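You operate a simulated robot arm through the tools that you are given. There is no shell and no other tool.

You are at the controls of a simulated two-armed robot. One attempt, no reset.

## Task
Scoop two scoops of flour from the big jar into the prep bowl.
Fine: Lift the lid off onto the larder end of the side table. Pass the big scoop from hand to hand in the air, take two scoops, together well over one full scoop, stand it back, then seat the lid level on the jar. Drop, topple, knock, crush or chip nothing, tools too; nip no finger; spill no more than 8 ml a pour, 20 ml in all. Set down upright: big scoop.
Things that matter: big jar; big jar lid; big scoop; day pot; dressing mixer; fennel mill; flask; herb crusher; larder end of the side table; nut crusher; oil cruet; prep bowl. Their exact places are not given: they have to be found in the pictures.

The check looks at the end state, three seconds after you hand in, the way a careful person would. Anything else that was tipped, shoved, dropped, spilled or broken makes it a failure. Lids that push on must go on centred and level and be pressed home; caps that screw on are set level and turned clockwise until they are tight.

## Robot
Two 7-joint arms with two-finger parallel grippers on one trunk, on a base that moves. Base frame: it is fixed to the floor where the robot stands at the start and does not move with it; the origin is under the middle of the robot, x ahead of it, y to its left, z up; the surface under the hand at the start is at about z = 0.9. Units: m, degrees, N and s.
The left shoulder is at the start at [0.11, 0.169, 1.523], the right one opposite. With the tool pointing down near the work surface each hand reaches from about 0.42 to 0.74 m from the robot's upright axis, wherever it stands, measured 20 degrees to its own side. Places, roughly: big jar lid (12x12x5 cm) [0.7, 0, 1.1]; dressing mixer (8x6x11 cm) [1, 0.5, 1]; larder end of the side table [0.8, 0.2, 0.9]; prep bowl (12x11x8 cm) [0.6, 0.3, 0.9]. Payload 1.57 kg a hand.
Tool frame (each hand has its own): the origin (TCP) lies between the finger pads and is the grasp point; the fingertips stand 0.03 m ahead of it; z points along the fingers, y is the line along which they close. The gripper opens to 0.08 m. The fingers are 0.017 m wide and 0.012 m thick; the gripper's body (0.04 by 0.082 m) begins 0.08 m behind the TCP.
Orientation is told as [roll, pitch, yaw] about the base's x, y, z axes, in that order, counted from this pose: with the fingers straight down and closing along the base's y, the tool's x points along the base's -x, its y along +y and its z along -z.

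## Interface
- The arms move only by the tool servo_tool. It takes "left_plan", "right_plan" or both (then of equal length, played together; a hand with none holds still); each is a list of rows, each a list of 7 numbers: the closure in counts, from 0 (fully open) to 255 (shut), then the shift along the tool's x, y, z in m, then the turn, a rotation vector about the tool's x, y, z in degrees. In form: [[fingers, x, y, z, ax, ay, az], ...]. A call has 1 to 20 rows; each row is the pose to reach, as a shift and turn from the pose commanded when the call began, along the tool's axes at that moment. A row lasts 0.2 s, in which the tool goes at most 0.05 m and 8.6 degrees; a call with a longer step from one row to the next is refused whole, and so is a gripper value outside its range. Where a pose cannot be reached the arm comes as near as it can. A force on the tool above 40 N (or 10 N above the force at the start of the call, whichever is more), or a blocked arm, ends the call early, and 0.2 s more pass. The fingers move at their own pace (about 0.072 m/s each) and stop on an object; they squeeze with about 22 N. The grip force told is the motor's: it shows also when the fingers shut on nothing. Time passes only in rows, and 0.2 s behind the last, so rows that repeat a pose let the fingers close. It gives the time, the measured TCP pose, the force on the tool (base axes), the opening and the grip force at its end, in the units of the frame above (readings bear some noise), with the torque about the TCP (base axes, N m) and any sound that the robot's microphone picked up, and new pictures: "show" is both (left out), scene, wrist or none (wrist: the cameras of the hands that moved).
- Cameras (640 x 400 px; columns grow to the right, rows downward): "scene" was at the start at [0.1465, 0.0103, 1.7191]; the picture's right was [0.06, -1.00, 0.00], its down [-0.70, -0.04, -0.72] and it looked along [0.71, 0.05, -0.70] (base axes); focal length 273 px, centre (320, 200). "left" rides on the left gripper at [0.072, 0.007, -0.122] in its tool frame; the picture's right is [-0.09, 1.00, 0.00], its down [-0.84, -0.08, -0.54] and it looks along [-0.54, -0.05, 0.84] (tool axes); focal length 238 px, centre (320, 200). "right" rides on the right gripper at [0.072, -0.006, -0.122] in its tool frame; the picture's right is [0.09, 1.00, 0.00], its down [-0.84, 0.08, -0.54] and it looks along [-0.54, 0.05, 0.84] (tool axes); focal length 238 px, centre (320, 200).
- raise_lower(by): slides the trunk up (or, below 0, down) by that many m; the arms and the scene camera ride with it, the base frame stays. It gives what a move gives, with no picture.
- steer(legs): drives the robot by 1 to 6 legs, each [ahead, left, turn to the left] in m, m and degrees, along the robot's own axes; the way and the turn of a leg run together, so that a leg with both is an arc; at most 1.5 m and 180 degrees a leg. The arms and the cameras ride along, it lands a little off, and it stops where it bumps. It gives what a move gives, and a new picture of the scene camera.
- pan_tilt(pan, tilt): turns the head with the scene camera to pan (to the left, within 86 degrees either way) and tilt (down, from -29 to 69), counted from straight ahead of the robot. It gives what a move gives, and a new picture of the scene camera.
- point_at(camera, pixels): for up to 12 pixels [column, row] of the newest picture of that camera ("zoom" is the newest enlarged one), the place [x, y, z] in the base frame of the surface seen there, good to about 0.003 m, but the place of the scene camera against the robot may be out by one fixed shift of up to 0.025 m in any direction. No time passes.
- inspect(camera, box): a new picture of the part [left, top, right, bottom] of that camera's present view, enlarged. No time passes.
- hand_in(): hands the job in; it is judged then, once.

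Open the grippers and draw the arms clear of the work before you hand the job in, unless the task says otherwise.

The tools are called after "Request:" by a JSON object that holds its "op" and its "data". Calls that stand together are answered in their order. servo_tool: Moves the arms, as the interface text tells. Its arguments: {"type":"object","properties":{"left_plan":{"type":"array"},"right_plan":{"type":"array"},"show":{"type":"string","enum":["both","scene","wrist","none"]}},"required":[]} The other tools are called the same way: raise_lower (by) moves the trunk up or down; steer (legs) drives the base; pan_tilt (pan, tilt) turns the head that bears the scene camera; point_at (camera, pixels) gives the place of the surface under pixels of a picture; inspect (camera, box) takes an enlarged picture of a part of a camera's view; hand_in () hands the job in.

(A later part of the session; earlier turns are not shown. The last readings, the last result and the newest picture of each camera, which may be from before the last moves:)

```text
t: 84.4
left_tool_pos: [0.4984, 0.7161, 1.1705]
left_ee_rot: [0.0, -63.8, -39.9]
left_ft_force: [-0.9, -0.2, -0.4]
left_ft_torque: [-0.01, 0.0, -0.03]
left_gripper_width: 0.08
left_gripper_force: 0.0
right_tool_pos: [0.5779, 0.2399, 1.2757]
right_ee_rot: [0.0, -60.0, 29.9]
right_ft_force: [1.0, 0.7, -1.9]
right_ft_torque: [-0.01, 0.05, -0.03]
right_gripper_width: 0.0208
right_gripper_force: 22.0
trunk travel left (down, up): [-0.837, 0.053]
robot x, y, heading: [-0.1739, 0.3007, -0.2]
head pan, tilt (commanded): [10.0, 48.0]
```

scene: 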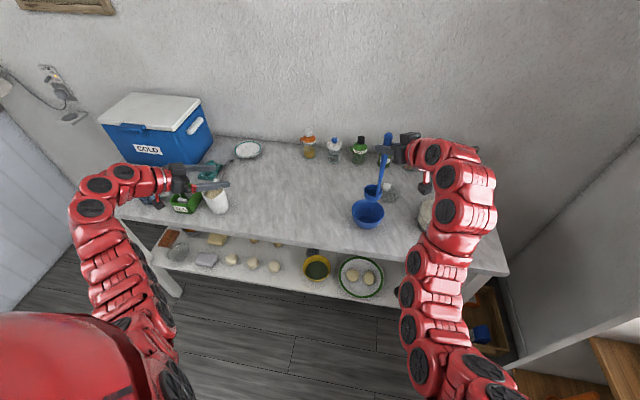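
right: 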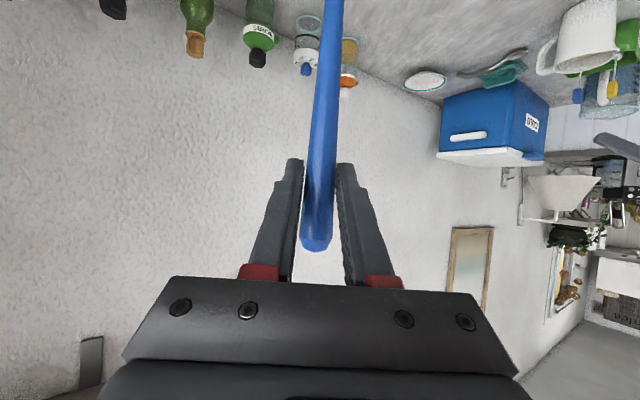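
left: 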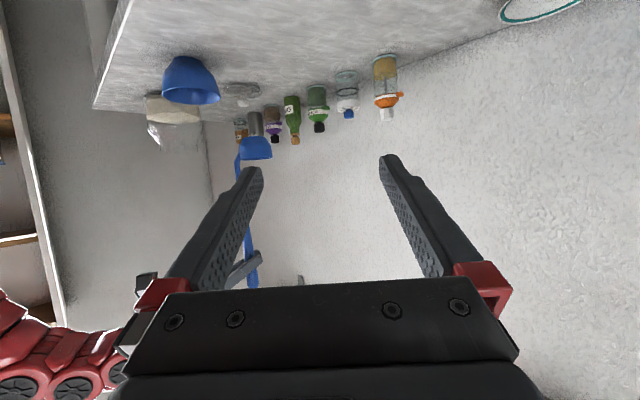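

The hand is back at (0.578, 0.240, 1.276), but the handle's top shows at row 250 rather than 262, so the scoop may have slid a little in the grip. I check with close-ups.

Request:
{"op": "inspect", "data": {"camera": "right", "box": [230, 0, 430, 290]}}

Request:
{"op": "inspect", "data": {"camera": "left", "box": [90, 20, 290, 200]}}

Request:
{"op": "point_at", "data": {"camera": "zoom", "pixels": [[310, 290], [325, 288], [370, 283], [345, 290], [318, 380], [312, 340], [308, 310], [340, 250], [340, 265], [308, 282], [355, 260], [320, 395]]}}

Request:
{"op": "point_at", "data": {"camera": "right", "pixels": [[330, 20], [326, 70], [323, 110], [320, 150], [318, 190], [316, 225], [315, 243]]}}

```text
1.38 times, centred on (330, 145) of right
```

zoom: 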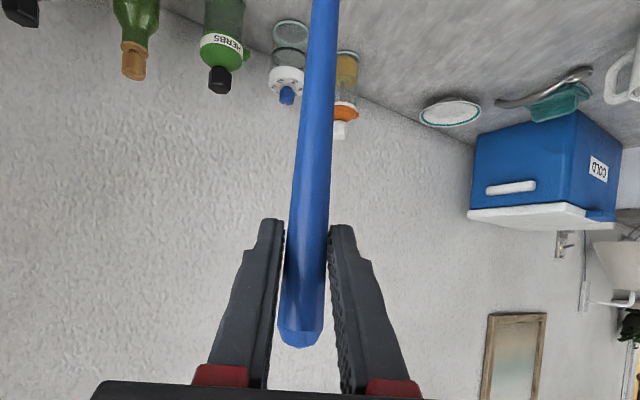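

```text
2.22 times, centred on (190, 110) of left
```

zoom: 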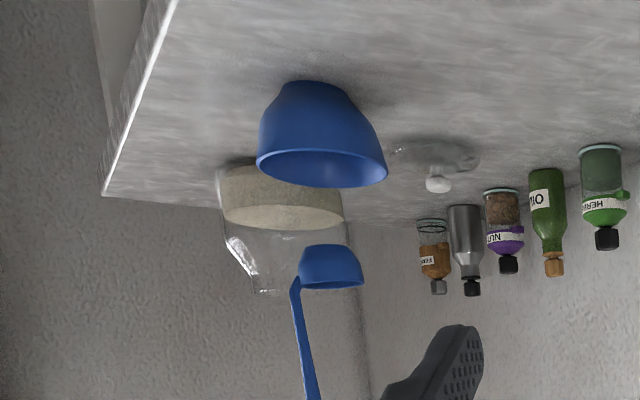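

```text
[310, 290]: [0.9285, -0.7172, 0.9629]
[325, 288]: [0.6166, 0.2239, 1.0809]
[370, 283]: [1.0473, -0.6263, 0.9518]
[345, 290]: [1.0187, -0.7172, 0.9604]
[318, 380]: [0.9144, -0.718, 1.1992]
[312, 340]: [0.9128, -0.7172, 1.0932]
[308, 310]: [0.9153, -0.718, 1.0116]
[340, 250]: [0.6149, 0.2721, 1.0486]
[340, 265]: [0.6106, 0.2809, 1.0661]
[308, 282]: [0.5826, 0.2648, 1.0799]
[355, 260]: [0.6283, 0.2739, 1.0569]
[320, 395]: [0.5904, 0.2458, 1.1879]
```

```text
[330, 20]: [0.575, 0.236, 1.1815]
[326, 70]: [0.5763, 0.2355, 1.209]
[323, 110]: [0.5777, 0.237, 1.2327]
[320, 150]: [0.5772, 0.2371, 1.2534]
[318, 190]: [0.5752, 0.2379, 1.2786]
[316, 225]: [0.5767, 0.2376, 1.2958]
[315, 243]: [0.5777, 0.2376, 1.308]
```

The handle slid about 4-5 mm, still vertical; the top is 34 mm above the TCP, so the cup bottom is about 0.234 m below the TCP. I raise to z≈1.32 and carry the scoop over the jar's mouth at (0.659, 0.001).

Request:
{"op": "servo_tool", "data": {"right_plan": [[255, -0.013, 0, -0.0075, 0, 0, 0], [255, -0.026, 0, -0.015, 0, 0, 0], [255, -0.039, 0, -0.0225, 0, 0, 0], [255, -0.0338, -0.03, -0.0315, 0, 0, 0], [255, -0.0286, -0.0599, -0.0406, 0, 0, 0], [255, -0.0233, -0.0899, -0.0496, 0, 0, 0], [255, -0.0181, -0.1199, -0.0587, 0, 0, 0], [255, -0.0129, -0.1498, -0.0677, 0, 0, 0], [255, -0.0077, -0.1798, -0.0767, 0, 0, 0], [255, -0.0024, -0.2097, -0.0858, 0, 0, 0], [255, 0.0028, -0.2397, -0.0948, 0, 0, 0], [255, 0.0028, -0.2397, -0.0948, 0, 0, 0]], "show": "both"}}

Request:
{"op": "inspect", "data": {"camera": "left", "box": [90, 20, 290, 200]}}

```text
t: 87.0
left_tool_pos: [0.4985, 0.7161, 1.1701]
left_ee_rot: [0.0, -63.6, -40.0]
left_ft_force: [-0.1, 0.3, -0.3]
left_ft_torque: [0.0, 0.0, -0.02]
left_gripper_width: 0.0799
left_gripper_force: 0.1
right_tool_pos: [0.6231, -0.0092, 1.3185]
right_ee_rot: [0.1, -60.0, 30.1]
right_ft_force: [0.1, -0.4, -1.3]
right_ft_torque: [0.01, 0.0, 0.02]
right_gripper_width: 0.021
right_gripper_force: 21.9
trunk travel left (down, up): [-0.837, 0.053]
robot x, y, heading: [-0.1747, 0.2935, 0.3]
head pan, tilt (commanded): [10.0, 48.0]
```

scene: 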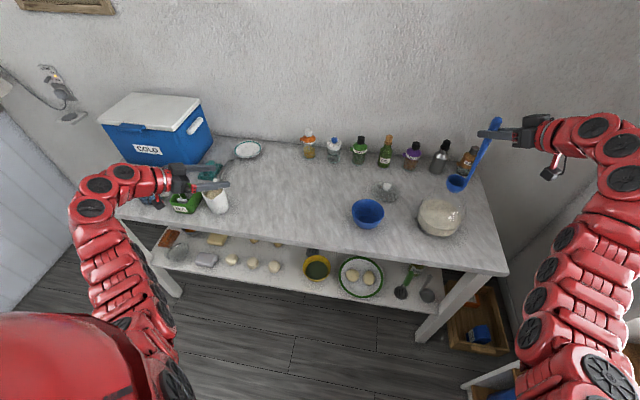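
right: 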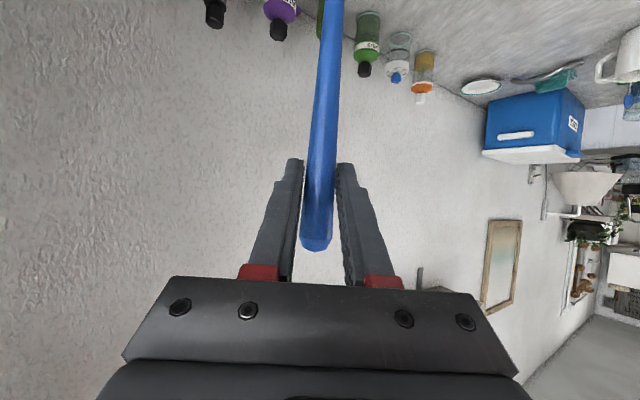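

```text
2.22 times, centred on (190, 110) of left
```

zoom: 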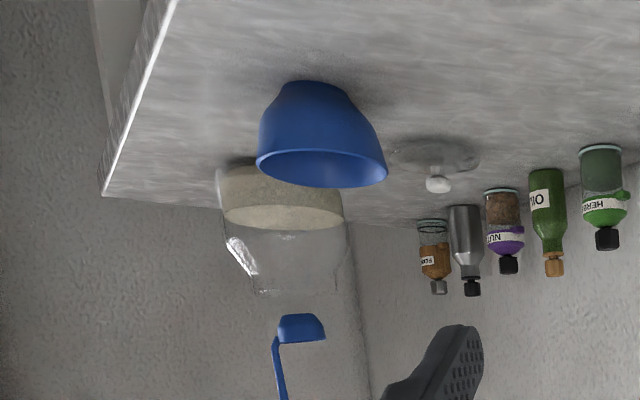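

The cup hangs just above the jar's mouth. I measure the cup's rim here and look at jar and cup in the scene camera to check centring.

Request:
{"op": "point_at", "data": {"camera": "zoom", "pixels": [[302, 320], [285, 325], [318, 325], [302, 337], [282, 337], [322, 338], [278, 355], [281, 385]]}}

Request:
{"op": "inspect", "data": {"camera": "scene", "box": [390, 100, 530, 260]}}

Request:
{"op": "point_at", "data": {"camera": "right", "pixels": [[332, 20], [328, 70], [324, 110], [321, 150], [318, 190], [316, 225], [315, 243]]}}

```text
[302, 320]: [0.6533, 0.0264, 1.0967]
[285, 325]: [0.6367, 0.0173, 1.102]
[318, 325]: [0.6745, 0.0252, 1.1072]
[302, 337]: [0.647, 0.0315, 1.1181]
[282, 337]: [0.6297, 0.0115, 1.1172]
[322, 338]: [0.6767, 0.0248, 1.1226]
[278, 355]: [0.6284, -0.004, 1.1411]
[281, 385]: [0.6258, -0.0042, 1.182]
```

```text
2.50 times, centred on (460, 180) of scene
```

zoom: 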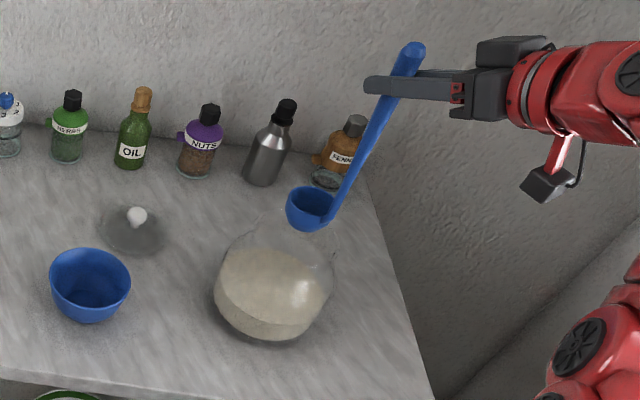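

```text
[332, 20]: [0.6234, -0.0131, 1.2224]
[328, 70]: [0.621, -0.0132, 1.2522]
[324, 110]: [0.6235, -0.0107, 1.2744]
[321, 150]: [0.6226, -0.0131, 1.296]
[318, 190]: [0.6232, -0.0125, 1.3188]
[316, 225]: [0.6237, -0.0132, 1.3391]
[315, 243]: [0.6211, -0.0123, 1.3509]
```

The cup centre is about (0.660, 0.002), within 3 mm of the jar's axis, with the handle 3 cm behind. I lower straight into the mouth until the cup bottom is just above the flour (TCP z≈1.21).

Request:
{"op": "servo_tool", "data": {"right_plan": [[255, 0.013, 0, 0.0075, 0, 0, 0], [255, 0.026, 0, 0.015, 0, 0, 0], [255, 0.039, 0, 0.0225, 0, 0, 0], [255, 0.052, 0, 0.03, 0, 0, 0], [255, 0.065, 0, 0.0375, 0, 0, 0], [255, 0.078, 0, 0.045, 0, 0, 0], [255, 0.0935, 0, 0.054, 0, 0, 0], [255, 0.0935, 0, 0.054, 0, 0, 0]], "show": "both"}}

Request:
{"op": "inspect", "data": {"camera": "left", "box": [110, 40, 240, 180]}}

Request:
{"op": "inspect", "data": {"camera": "scene", "box": [390, 130, 510, 260]}}

```text
t: 88.8
left_tool_pos: [0.5003, 0.7164, 1.1691]
left_ee_rot: [0.1, -63.7, -40.0]
left_ft_force: [0.5, -0.5, 0.0]
left_ft_torque: [-0.02, -0.03, -0.02]
left_gripper_width: 0.08
left_gripper_force: 0.1
right_tool_pos: [0.6241, -0.0084, 1.2105]
right_ee_rot: [0.1, -59.8, 30.0]
right_ft_force: [-0.6, 0.2, -0.8]
right_ft_torque: [-0.03, 0.06, -0.02]
right_gripper_width: 0.0213
right_gripper_force: 22.7
trunk travel left (down, up): [-0.837, 0.053]
robot x, y, heading: [-0.169, 0.2963, 0.1]
head pan, tilt (commanded): [10.0, 48.0]
```

scene: 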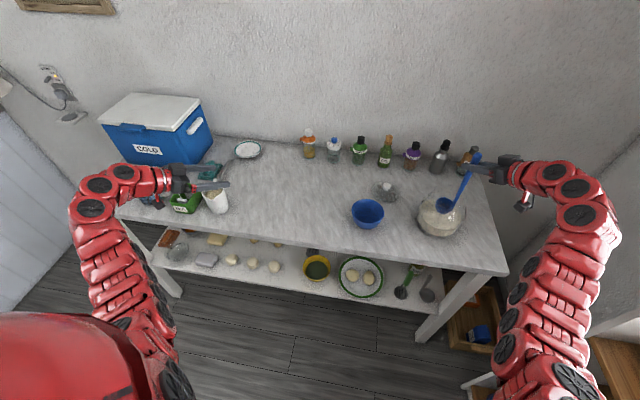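
right: 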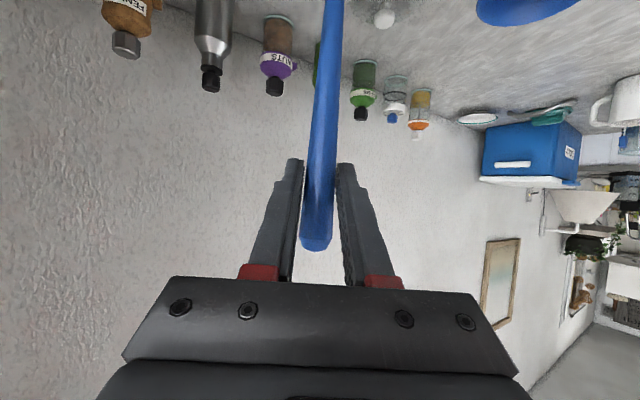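

```text
2.86 times, centred on (175, 110) of left
```

zoom: 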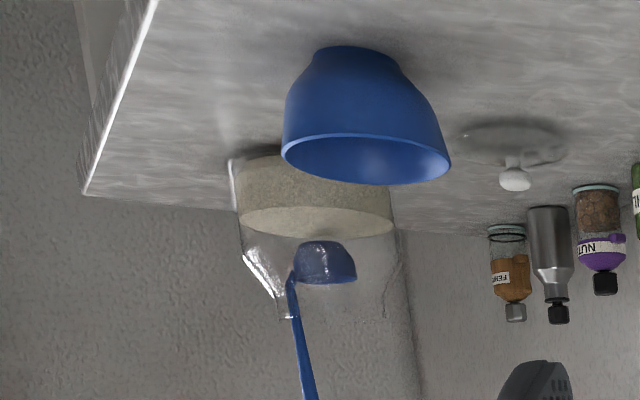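

```text
3.08 times, centred on (450, 195) of scene
```

zoom: 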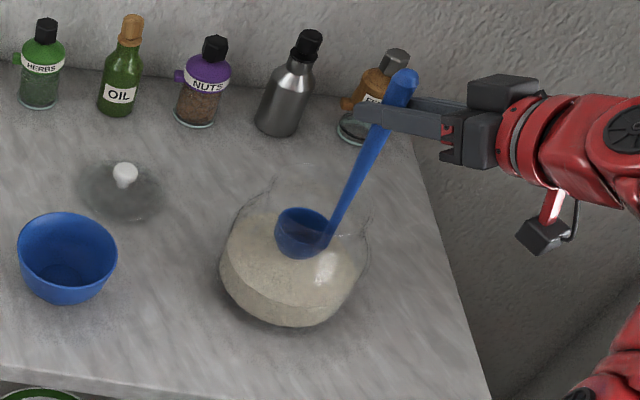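

The cup is inside the jar, above the flour, with no contact force. I enlarge the left view further to see the handle's clearance from the neck.

Request:
{"op": "inspect", "data": {"camera": "left", "box": [140, 80, 210, 165]}}

Request:
{"op": "inspect", "data": {"camera": "scene", "box": [415, 165, 475, 245]}}

```text
4.71 times, centred on (175, 122) of left
```

zoom: 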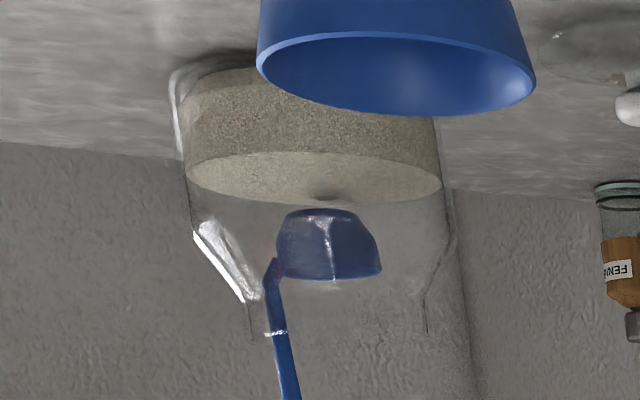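

```text
5.00 times, centred on (445, 205) of scene
```

zoom: 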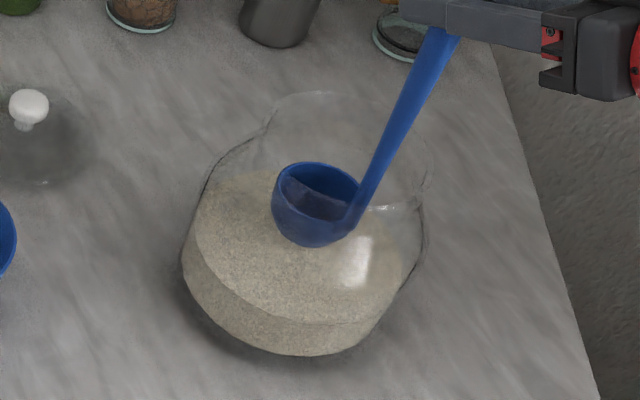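

Clearance is about 9 mm around handle and neck. I now dip the cup into the flour, tilting it 25 degrees toward the left as it goes down, in small steps while reading the force.

Request:
{"op": "servo_tool", "data": {"right_plan": [[255, 0.0054, 0.0062, 0.0043, 1.25, 0, -2.17], [255, 0.0108, 0.0123, 0.0085, 2.5, 0, -4.33], [255, 0.0168, 0.0184, 0.0132, 3.75, 0, -6.5], [255, 0.0229, 0.0245, 0.0179, 5, 0, -8.66], [255, 0.0295, 0.0304, 0.0229, 6.25, 0, -10.83], [255, 0.0362, 0.0363, 0.0279, 7.5, 0, -12.99], [255, 0.0435, 0.042, 0.0332, 8.75, 0, -15.16], [255, 0.0509, 0.0477, 0.0386, 10, 0, -17.32], [255, 0.0588, 0.0531, 0.0443, 11.25, 0, -19.49], [255, 0.0667, 0.0585, 0.0501, 12.5, 0, -21.65], [255, 0.0667, 0.0585, 0.0501, 12.5, 0, -21.65]], "show": "both"}}

Request:
{"op": "inspect", "data": {"camera": "left", "box": [140, 80, 210, 165]}}

Request:
{"op": "inspect", "data": {"camera": "scene", "box": [405, 150, 485, 245]}}

```text
t: 91.2
left_tool_pos: [0.4987, 0.7155, 1.1701]
left_ee_rot: [0.1, -63.5, -40.0]
left_ft_force: [0.4, -0.6, -0.2]
left_ft_torque: [0.02, -0.03, 0.01]
left_gripper_width: 0.0799
left_gripper_force: 0.0
right_tool_pos: [0.6057, 0.045, 1.1295]
right_ee_rot: [-43.1, -51.7, 66.2]
right_ft_force: [4.3, -3.5, 2.8]
right_ft_torque: [-0.22, -0.25, 0.0]
right_gripper_width: 0.0213
right_gripper_force: 21.5
trunk travel left (down, up): [-0.837, 0.053]
robot x, y, heading: [-0.1737, 0.2976, 0.3]
head pan, tilt (commanded): [10.0, 48.0]
```

scene: 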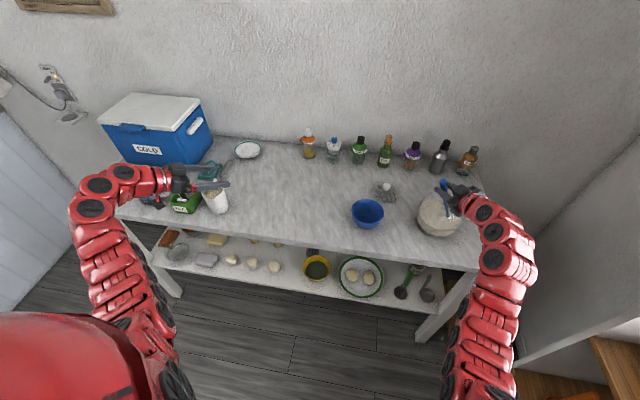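
right: 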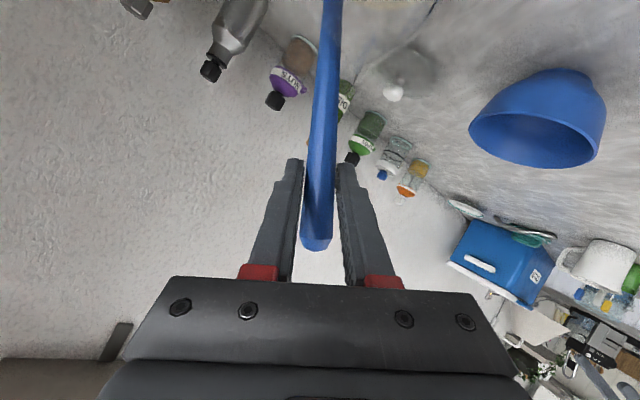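

```text
4.71 times, centred on (175, 122) of left
```

zoom: 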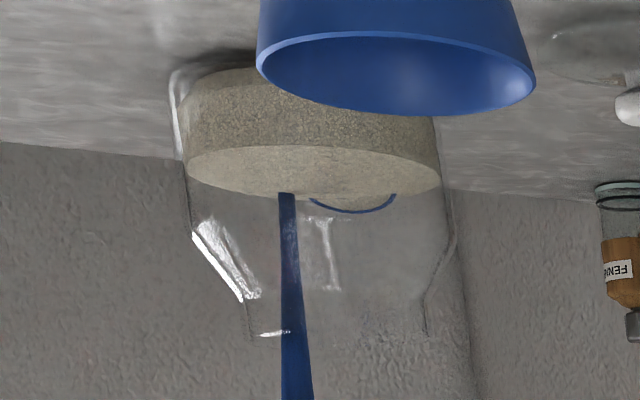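

```text
4.21 times, centred on (445, 198) of scene
```

zoom: 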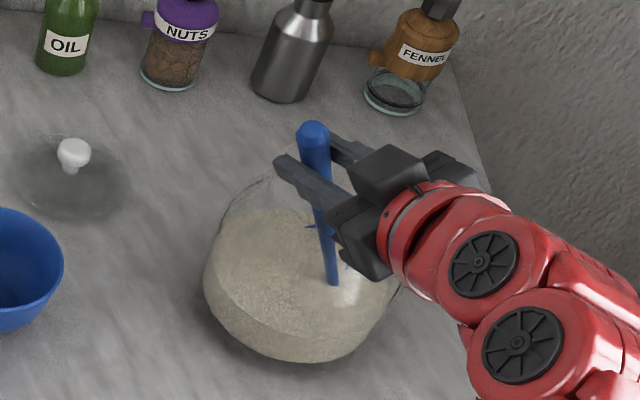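

The cup is buried in the flour; a 5 N sideways force at a lever of about 6 cm shows the handle leaning on the mouth's edge. I ease off that edge at once and sweep the cup left while bringing it upright, rim below the flour surface.

Request:
{"op": "servo_tool", "data": {"right_plan": [[255, -0.0018, -0.0113, 0.0036, -1.5, 0, 2.6], [255, -0.0049, -0.0187, 0.0041, -3.5, 0, 6.06], [255, -0.0065, -0.0251, 0.0032, -5.5, 0, 9.53], [255, -0.0068, -0.0323, 0.003, -7.5, 0, 12.99], [255, -0.0062, -0.0402, 0.0034, -9.5, 0, 16.45], [255, -0.0045, -0.0473, 0.0043, -11, 0, 19.05], [255, -0.002, -0.0552, 0.0058, -12.5, 0, 21.65], [255, -0.002, -0.0552, 0.0058, -12.5, 0, 21.65]], "show": "both"}}

Request:
{"op": "inspect", "data": {"camera": "left", "box": [140, 80, 210, 165]}}

Request:
{"op": "inspect", "data": {"camera": "scene", "box": [405, 150, 485, 245]}}

```text
t: 93.0
left_tool_pos: [0.4984, 0.7163, 1.1696]
left_ee_rot: [0.1, -63.6, -40.0]
left_ft_force: [0.3, -1.2, 0.3]
left_ft_torque: [-0.05, 0.04, -0.03]
left_gripper_width: 0.0801
left_gripper_force: 0.0
right_tool_pos: [0.6366, 0.0043, 1.1516]
right_ee_rot: [0.1, -60.0, 29.9]
right_ft_force: [1.0, -0.3, -0.9]
right_ft_torque: [-0.05, 0.05, 0.0]
right_gripper_width: 0.0209
right_gripper_force: 22.0
trunk travel left (down, up): [-0.837, 0.053]
robot x, y, heading: [-0.1719, 0.2967, -0.0]
head pan, tilt (commanded): [10.0, 48.0]
```

scene: 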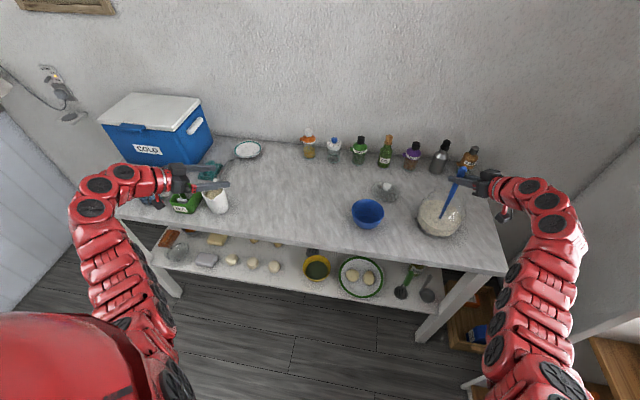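
right: 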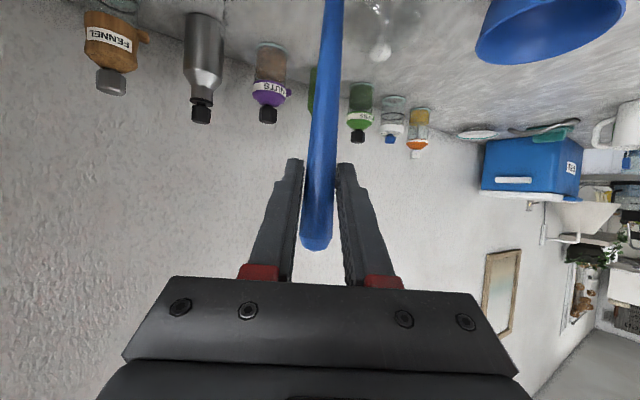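

```text
4.71 times, centred on (175, 122) of left
```

zoom: 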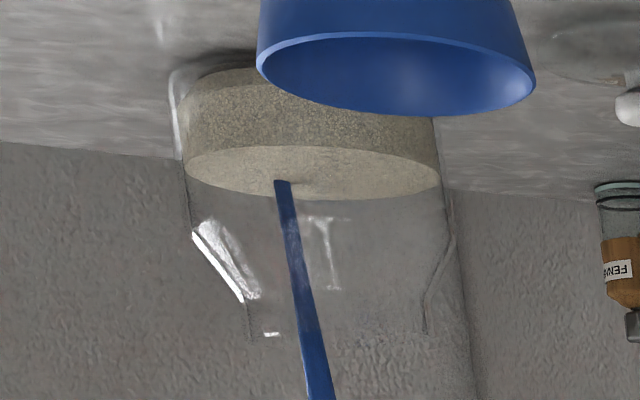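

```text
4.21 times, centred on (445, 198) of scene
```

zoom: 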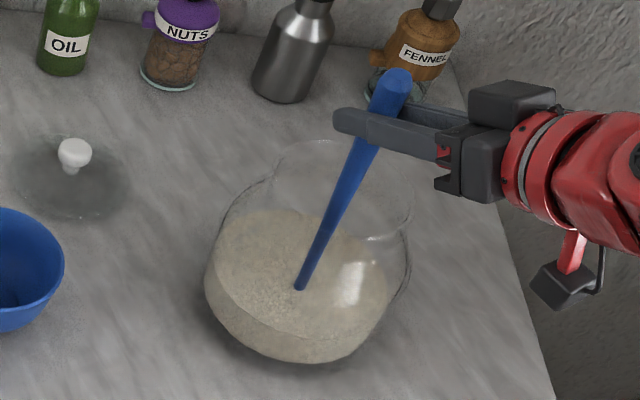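

The cup is fully under the flour and upright. I lift it slowly out of the flour, moving back to the jar's axis, and pause below the neck to look.

Request:
{"op": "servo_tool", "data": {"right_plan": [[255, -0.0052, 0, -0.003, 0, 0, 0], [255, -0.0104, 0, -0.006, 0, 0, 0], [255, -0.0193, -0.002, -0.0146, 0, 0, 0], [255, -0.0277, -0.005, -0.0241, 0, 0, 0], [255, -0.0366, -0.007, -0.0327, 0, 0, 0], [255, -0.047, -0.007, -0.0387, 0, 0, 0], [255, -0.047, -0.007, -0.0387, 0, 0, 0]], "show": "both"}}

Request:
{"op": "inspect", "data": {"camera": "left", "box": [140, 80, 210, 165]}}

Request:
{"op": "inspect", "data": {"camera": "scene", "box": [405, 150, 485, 245]}}

```text
t: 94.6
left_tool_pos: [0.4987, 0.7165, 1.1688]
left_ee_rot: [0.0, -63.6, -40.0]
left_ft_force: [-0.1, -0.1, 0.7]
left_ft_torque: [0.01, -0.01, 0.0]
left_gripper_width: 0.0798
left_gripper_force: 0.1
right_tool_pos: [0.6315, -0.0064, 1.211]
right_ee_rot: [0.1, -59.9, 30.0]
right_ft_force: [-0.4, 0.9, -1.5]
right_ft_torque: [-0.01, 0.03, -0.03]
right_gripper_width: 0.0212
right_gripper_force: 22.0
trunk travel left (down, up): [-0.837, 0.053]
robot x, y, heading: [-0.1778, 0.2967, 0.0]
head pan, tilt (commanded): [10.0, 48.0]
```

scene: 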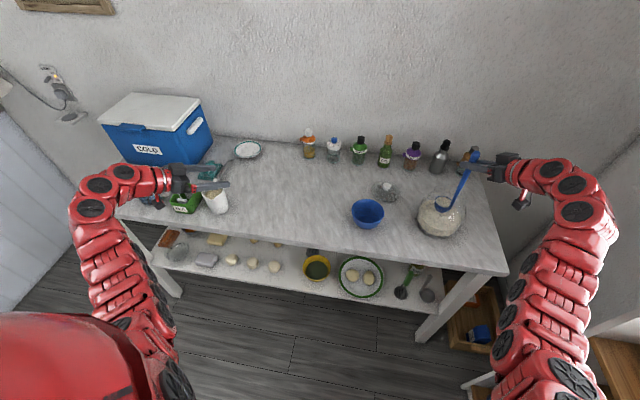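
right: 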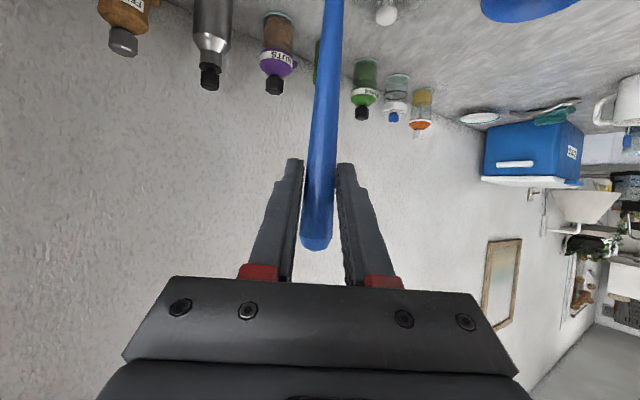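

```text
4.71 times, centred on (175, 122) of left
```

zoom: 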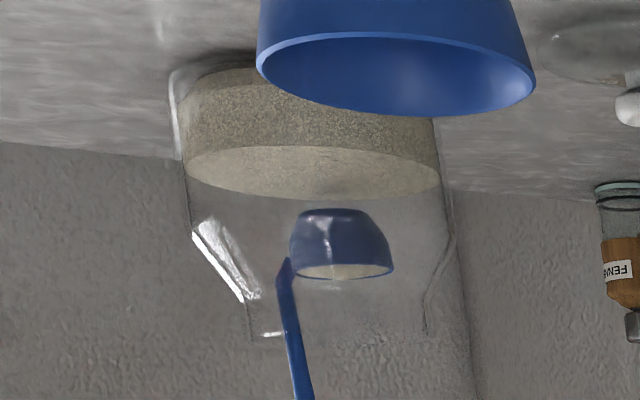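

```text
4.21 times, centred on (445, 198) of scene
```

zoom: 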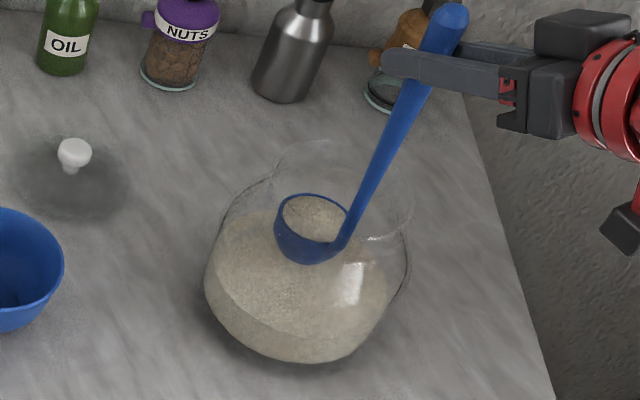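

The scoop is full to near the rim. I lift it straight out of the jar, smoothly, to TCP z≈1.326.

Request:
{"op": "servo_tool", "data": {"right_plan": [[255, -0.0065, 0, -0.0038, 0, 0, 0], [255, -0.0165, 0, -0.0095, 0, 0, 0], [255, -0.0285, 0, -0.0165, 0, 0, 0], [255, -0.041, 0, -0.0237, 0, 0, 0], [255, -0.0535, 0, -0.0309, 0, 0, 0], [255, -0.066, 0, -0.0381, 0, 0, 0], [255, -0.078, 0, -0.045, 0, 0, 0], [255, -0.089, 0, -0.0514, 0, 0, 0], [255, -0.096, 0, -0.0554, 0, 0, 0], [255, -0.0996, 0, -0.0575, 0, 0, 0], [255, -0.0996, 0, -0.0575, 0, 0, 0]], "show": "both"}}

Request:
{"op": "inspect", "data": {"camera": "scene", "box": [405, 100, 525, 245]}}

```text
t: 97.0
left_tool_pos: [0.4995, 0.7157, 1.1695]
left_ee_rot: [0.1, -63.7, -40.0]
left_ft_force: [1.1, 0.2, 0.5]
left_ft_torque: [0.02, 0.0, -0.02]
left_gripper_width: 0.0801
left_gripper_force: 0.0
right_tool_pos: [0.63, -0.0067, 1.3264]
right_ee_rot: [-0.1, -60.0, 30.1]
right_ft_force: [-0.5, -0.5, -1.0]
right_ft_torque: [-0.01, 0.03, 0.02]
right_gripper_width: 0.021
right_gripper_force: 22.1
trunk travel left (down, up): [-0.837, 0.053]
robot x, y, heading: [-0.1724, 0.3021, 0.0]
head pan, tilt (commanded): [10.0, 48.0]
```

scene: 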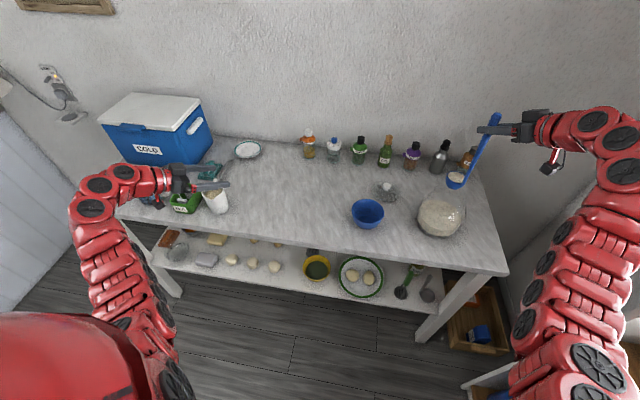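
right: 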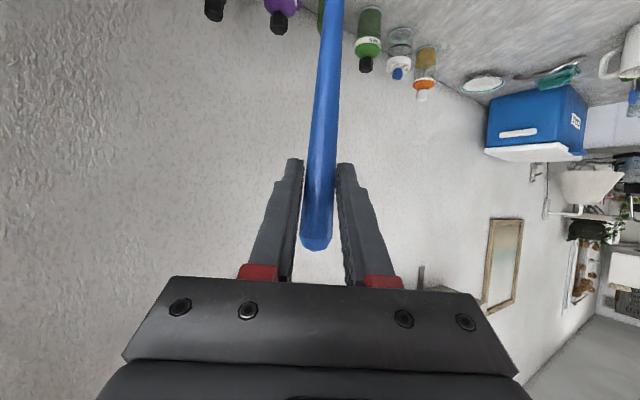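

```text
2.76 times, centred on (465, 172) of scene
```

zoom: 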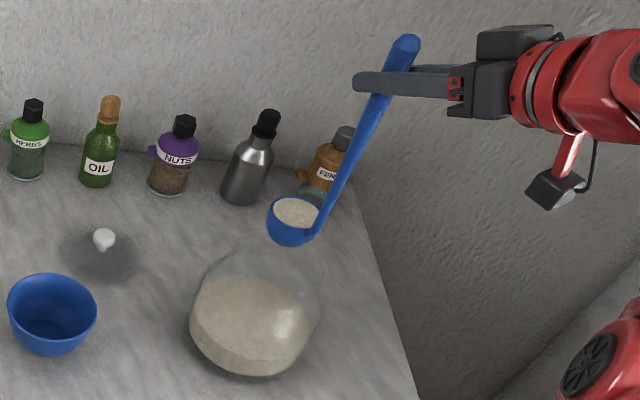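

The scoop is well filled and out of the jar. I carry it level, slowly, over the bowl so that the cup's rim centre comes to about (0.626, 0.245, 1.055).

Request:
{"op": "servo_tool", "data": {"right_plan": [[255, -0.0009, 0.0046, 0.0015, 0, 0, 0], [255, -0.0026, 0.0137, 0.0044, 0, 0, 0], [255, -0.0055, 0.0298, 0.0096, 0, 0, 0], [255, -0.0094, 0.0504, 0.0162, 0, 0, 0], [255, -0.0136, 0.0733, 0.0235, 0, 0, 0], [255, -0.0183, 0.0985, 0.0316, 0, 0, 0], [255, -0.023, 0.1237, 0.0397, 0, 0, 0], [255, -0.0276, 0.1489, 0.0478, 0, 0, 0], [255, -0.0319, 0.1718, 0.0551, 0, 0, 0], [255, -0.0357, 0.1924, 0.0617, 0, 0, 0], [255, -0.0387, 0.2084, 0.0669, 0, 0, 0], [255, -0.0408, 0.2198, 0.0706, 0, 0, 0], [255, -0.0421, 0.2267, 0.0728, 0, 0, 0], [255, -0.0425, 0.229, 0.0735, 0, 0, 0], [255, -0.0361, 0.229, 0.0772, 0, 0, 0], [255, -0.02, 0.229, 0.0865, 0, 0, 0], [255, -0.0006, 0.229, 0.0977, 0, 0, 0], [255, 0.0155, 0.229, 0.107, 0, 0, 0], [255, 0.0219, 0.229, 0.1107, 0, 0, 0], [255, 0.0219, 0.229, 0.1107, 0, 0, 0]], "show": "both"}}

Request:
{"op": "inspect", "data": {"camera": "left", "box": [110, 30, 240, 190]}}

Request:
{"op": "inspect", "data": {"camera": "scene", "box": [320, 110, 440, 245]}}

```text
t: 101.2
left_tool_pos: [0.498, 0.7168, 1.1695]
left_ee_rot: [0.1, -63.6, -40.0]
left_ft_force: [-0.7, 0.0, 0.0]
left_ft_torque: [0.01, -0.04, -0.03]
left_gripper_width: 0.0801
left_gripper_force: 0.1
right_tool_pos: [0.5895, 0.2344, 1.2508]
right_ee_rot: [0.0, -60.0, 30.0]
right_ft_force: [0.6, 0.2, -1.0]
right_ft_torque: [-0.02, 0.03, 0.02]
right_gripper_width: 0.021
right_gripper_force: 22.2
trunk travel left (down, up): [-0.837, 0.053]
robot x, y, heading: [-0.1703, 0.2976, 0.1]
head pan, tilt (commanded): [10.0, 48.0]
```

scene: 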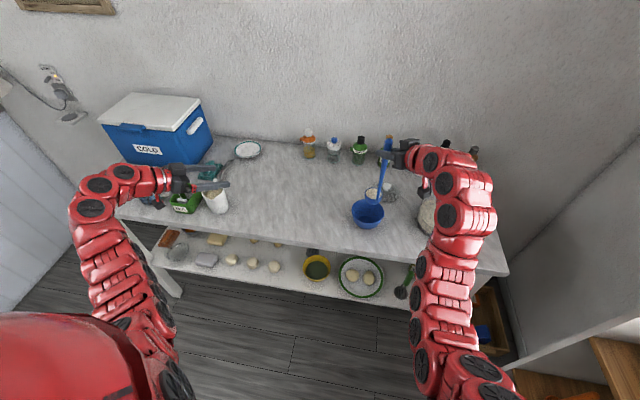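
right: 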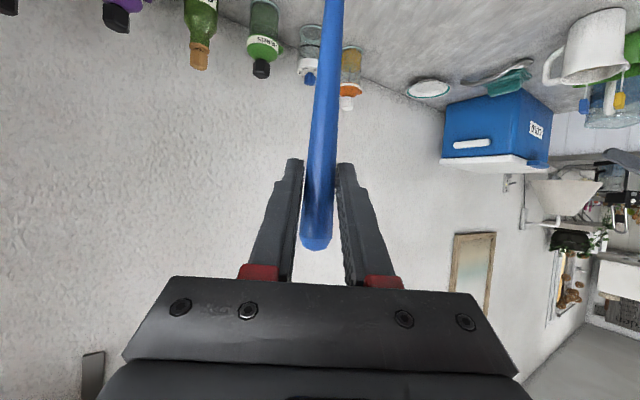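

```text
2.50 times, centred on (175, 110) of left
```

zoom: 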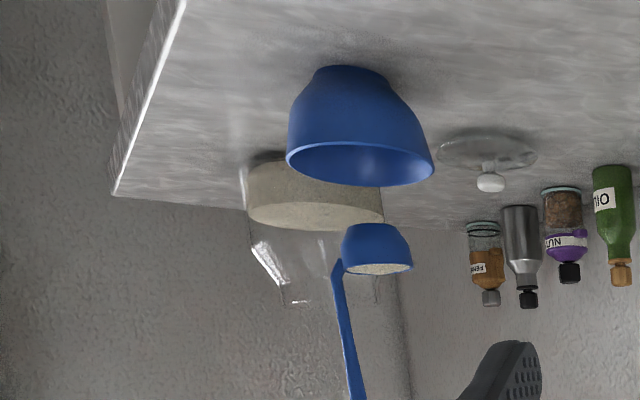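

```text
2.96 times, centred on (380, 178) of scene
```

zoom: 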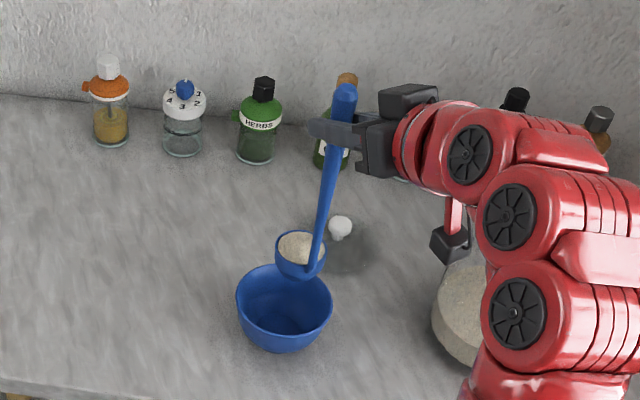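

I verify the cup's place over the bowl by measuring both in the left view.

Request:
{"op": "inspect", "data": {"camera": "left", "box": [140, 50, 220, 150]}}

Request:
{"op": "point_at", "data": {"camera": "zoom", "pixels": [[375, 280], [375, 294], [335, 285], [420, 282], [375, 240], [350, 250], [230, 125], [330, 100], [330, 150], [440, 160], [300, 145]]}}

```text
4.00 times, centred on (180, 100) of left
```

zoom: 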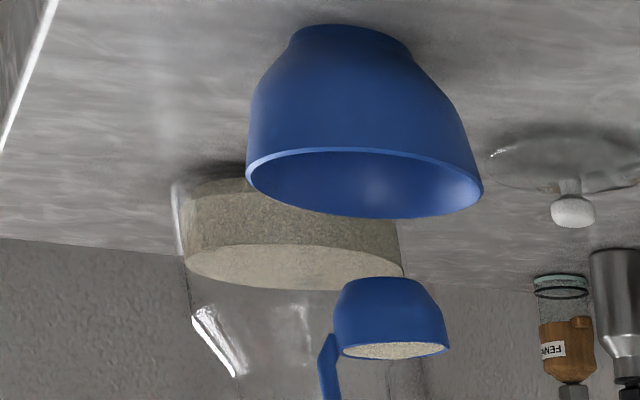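

```text
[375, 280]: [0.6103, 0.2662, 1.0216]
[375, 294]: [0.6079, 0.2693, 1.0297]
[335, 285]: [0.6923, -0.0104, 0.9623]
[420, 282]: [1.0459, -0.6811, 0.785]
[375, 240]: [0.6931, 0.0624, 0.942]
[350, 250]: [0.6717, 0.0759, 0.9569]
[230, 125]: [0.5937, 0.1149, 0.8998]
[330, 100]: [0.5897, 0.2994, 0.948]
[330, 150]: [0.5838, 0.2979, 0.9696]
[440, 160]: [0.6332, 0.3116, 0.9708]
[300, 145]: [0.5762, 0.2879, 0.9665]
```

Request:
{"op": "point_at", "data": {"camera": "zoom", "pixels": [[394, 341], [394, 346], [394, 352], [394, 357], [346, 350], [442, 348], [360, 350], [425, 350], [248, 175], [480, 190], [360, 217], [360, 150]]}}

```text
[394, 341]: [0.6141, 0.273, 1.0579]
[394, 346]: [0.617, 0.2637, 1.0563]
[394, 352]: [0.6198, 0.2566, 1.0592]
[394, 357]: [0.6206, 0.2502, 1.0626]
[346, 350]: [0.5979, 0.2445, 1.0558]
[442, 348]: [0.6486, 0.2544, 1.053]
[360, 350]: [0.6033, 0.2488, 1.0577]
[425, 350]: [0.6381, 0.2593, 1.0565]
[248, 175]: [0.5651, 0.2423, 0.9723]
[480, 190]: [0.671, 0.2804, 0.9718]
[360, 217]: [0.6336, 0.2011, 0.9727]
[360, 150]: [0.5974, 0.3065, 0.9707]
```

The cup's rim centre is at about (0.623, 0.249, 1.056), the bowl's centre near (0.618, 0.256), radius 0.056: well placed. I start tilting slowly, 4 degrees a row, to 40 degrees and look.

Request:
{"op": "servo_tool", "data": {"right_plan": [[255, 0.001, 0.0137, 0.0006, 2, 0, -3.46], [255, 0.0028, 0.0273, 0.0016, 4, 0, -6.93], [255, 0.0054, 0.0408, 0.0031, 6, 0, -10.39], [255, 0.0087, 0.054, 0.0051, 8, 0, -13.86], [255, 0.013, 0.0669, 0.0075, 10, 0, -17.32], [255, 0.0179, 0.0793, 0.0104, 12, 0, -20.78], [255, 0.0236, 0.0914, 0.0137, 14, 0, -24.25], [255, 0.0301, 0.103, 0.0174, 16, 0, -27.71], [255, 0.0372, 0.1141, 0.0215, 18, 0, -31.18], [255, 0.0449, 0.1245, 0.026, 20, 0, -34.64], [255, 0.0449, 0.1245, 0.026, 20, 0, -34.64]], "show": "both"}}

Request:
{"op": "inspect", "data": {"camera": "left", "box": [140, 50, 220, 150]}}

Request:
{"op": "inspect", "data": {"camera": "scene", "box": [320, 150, 420, 245]}}

```text
t: 103.6
left_tool_pos: [0.4998, 0.716, 1.1691]
left_ee_rot: [0.1, -63.6, -40.1]
left_ft_force: [0.6, -0.5, 0.0]
left_ft_torque: [0.02, 0.02, -0.02]
left_gripper_width: 0.0799
left_gripper_force: 0.1
right_tool_pos: [0.5259, 0.3424, 1.2004]
right_ee_rot: [-59.2, -41.5, 78.0]
right_ft_force: [0.8, -0.2, -1.0]
right_ft_torque: [0.11, 0.11, 0.03]
right_gripper_width: 0.0212
right_gripper_force: 22.0
trunk travel left (down, up): [-0.837, 0.053]
robot x, y, heading: [-0.1705, 0.2971, 0.2]
head pan, tilt (commanded): [10.0, 48.0]
```

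scene: 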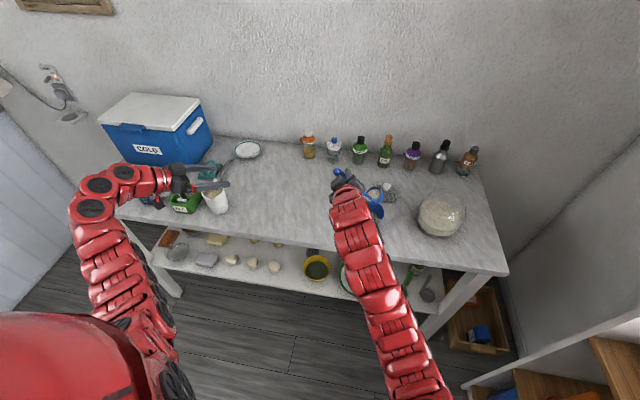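
right: 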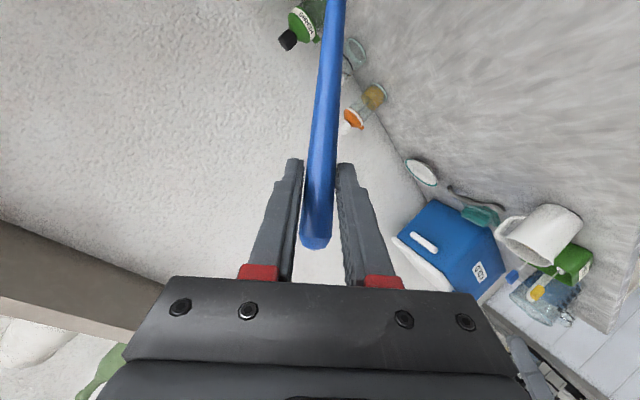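

```text
4.00 times, centred on (180, 100) of left
```

zoom: 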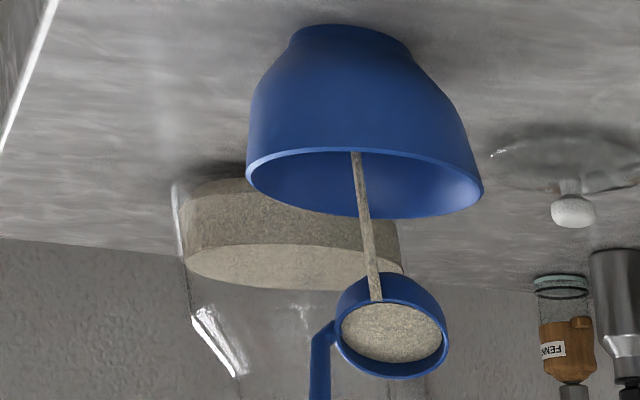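

```text
4.21 times, centred on (370, 198) of scene
```

zoom: 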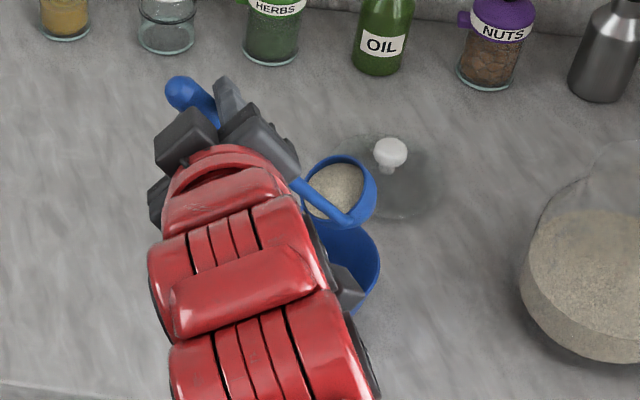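

A thin stream falls right into the bowl. I continue tilting to 104 degrees at the same slow pace.

Request:
{"op": "servo_tool", "data": {"right_plan": [[255, 0.001, 0.0137, 0.0006, 2, 0, -3.46], [255, 0.0028, 0.0273, 0.0016, 4, 0, -6.93], [255, 0.0054, 0.0408, 0.0031, 6, 0, -10.39], [255, 0.0087, 0.054, 0.0051, 8, 0, -13.86], [255, 0.013, 0.0669, 0.0075, 10, 0, -17.32], [255, 0.0179, 0.0793, 0.0104, 12, 0, -20.78], [255, 0.0236, 0.0914, 0.0137, 14, 0, -24.25], [255, 0.0301, 0.103, 0.0174, 16, 0, -27.71], [255, 0.0372, 0.1141, 0.0215, 18, 0, -31.18], [255, 0.0449, 0.1245, 0.026, 20, 0, -34.64], [255, 0.0533, 0.1343, 0.0308, 22, 0, -38.1], [255, 0.0623, 0.1434, 0.036, 24, 0, -41.57], [255, 0.0717, 0.1517, 0.0414, 26, 0, -45.03], [255, 0.0817, 0.1593, 0.0472, 28, 0, -48.5], [255, 0.0921, 0.1661, 0.0532, 30, 0, -51.96], [255, 0.1028, 0.172, 0.0594, 32, 0, -55.42], [255, 0.1028, 0.172, 0.0594, 32, 0, -55.42], [255, 0.1028, 0.172, 0.0594, 32, 0, -55.42]], "show": "both"}}

Request:
{"op": "inspect", "data": {"camera": "left", "box": [140, 50, 220, 150]}}

Request:
{"op": "inspect", "data": {"camera": "scene", "box": [320, 150, 420, 245]}}

```text
t: 107.4
left_tool_pos: [0.4982, 0.7169, 1.1693]
left_ee_rot: [0.0, -63.6, -40.1]
left_ft_force: [-0.3, 0.6, -0.5]
left_ft_torque: [0.02, 0.02, -0.02]
left_gripper_width: 0.0802
left_gripper_force: 0.0
right_tool_pos: [0.4993, 0.3891, 0.9984]
right_ee_rot: [-97.0, 12.1, 89.2]
right_ft_force: [-1.5, -1.2, -1.1]
right_ft_torque: [0.11, 0.1, -0.01]
right_gripper_width: 0.0209
right_gripper_force: 22.2
trunk travel left (down, up): [-0.837, 0.053]
robot x, y, heading: [-0.1729, 0.2984, -0.1]
head pan, tilt (commanded): [10.0, 48.0]
```

scene: 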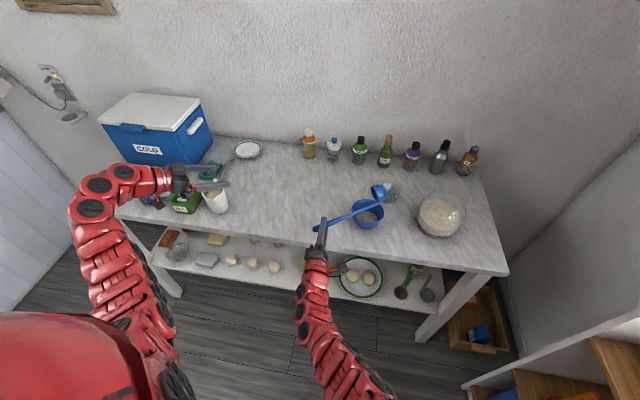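
right: 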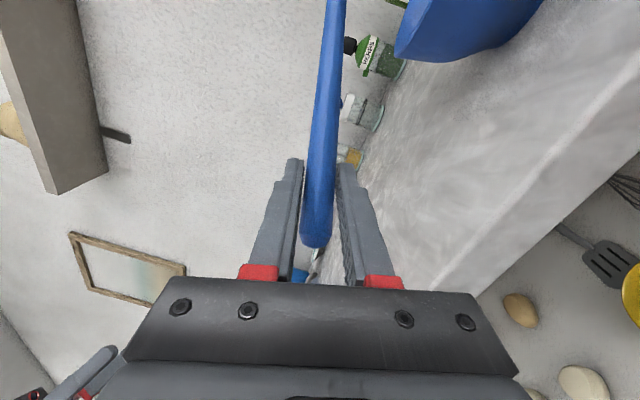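

```text
4.00 times, centred on (180, 100) of left
```

zoom: 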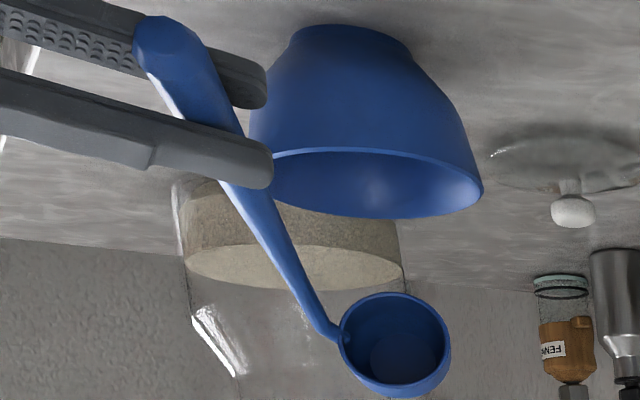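

```text
4.21 times, centred on (370, 198) of scene
```

zoom: 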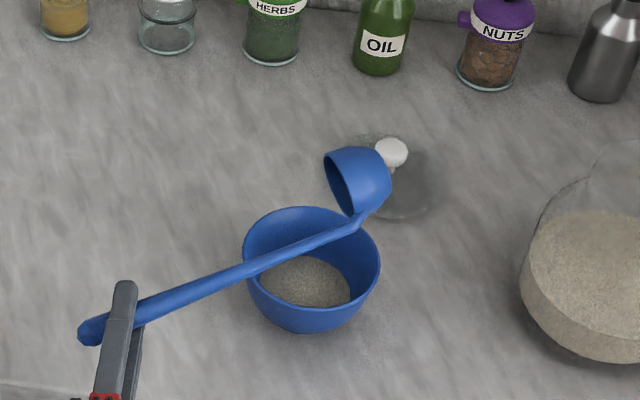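

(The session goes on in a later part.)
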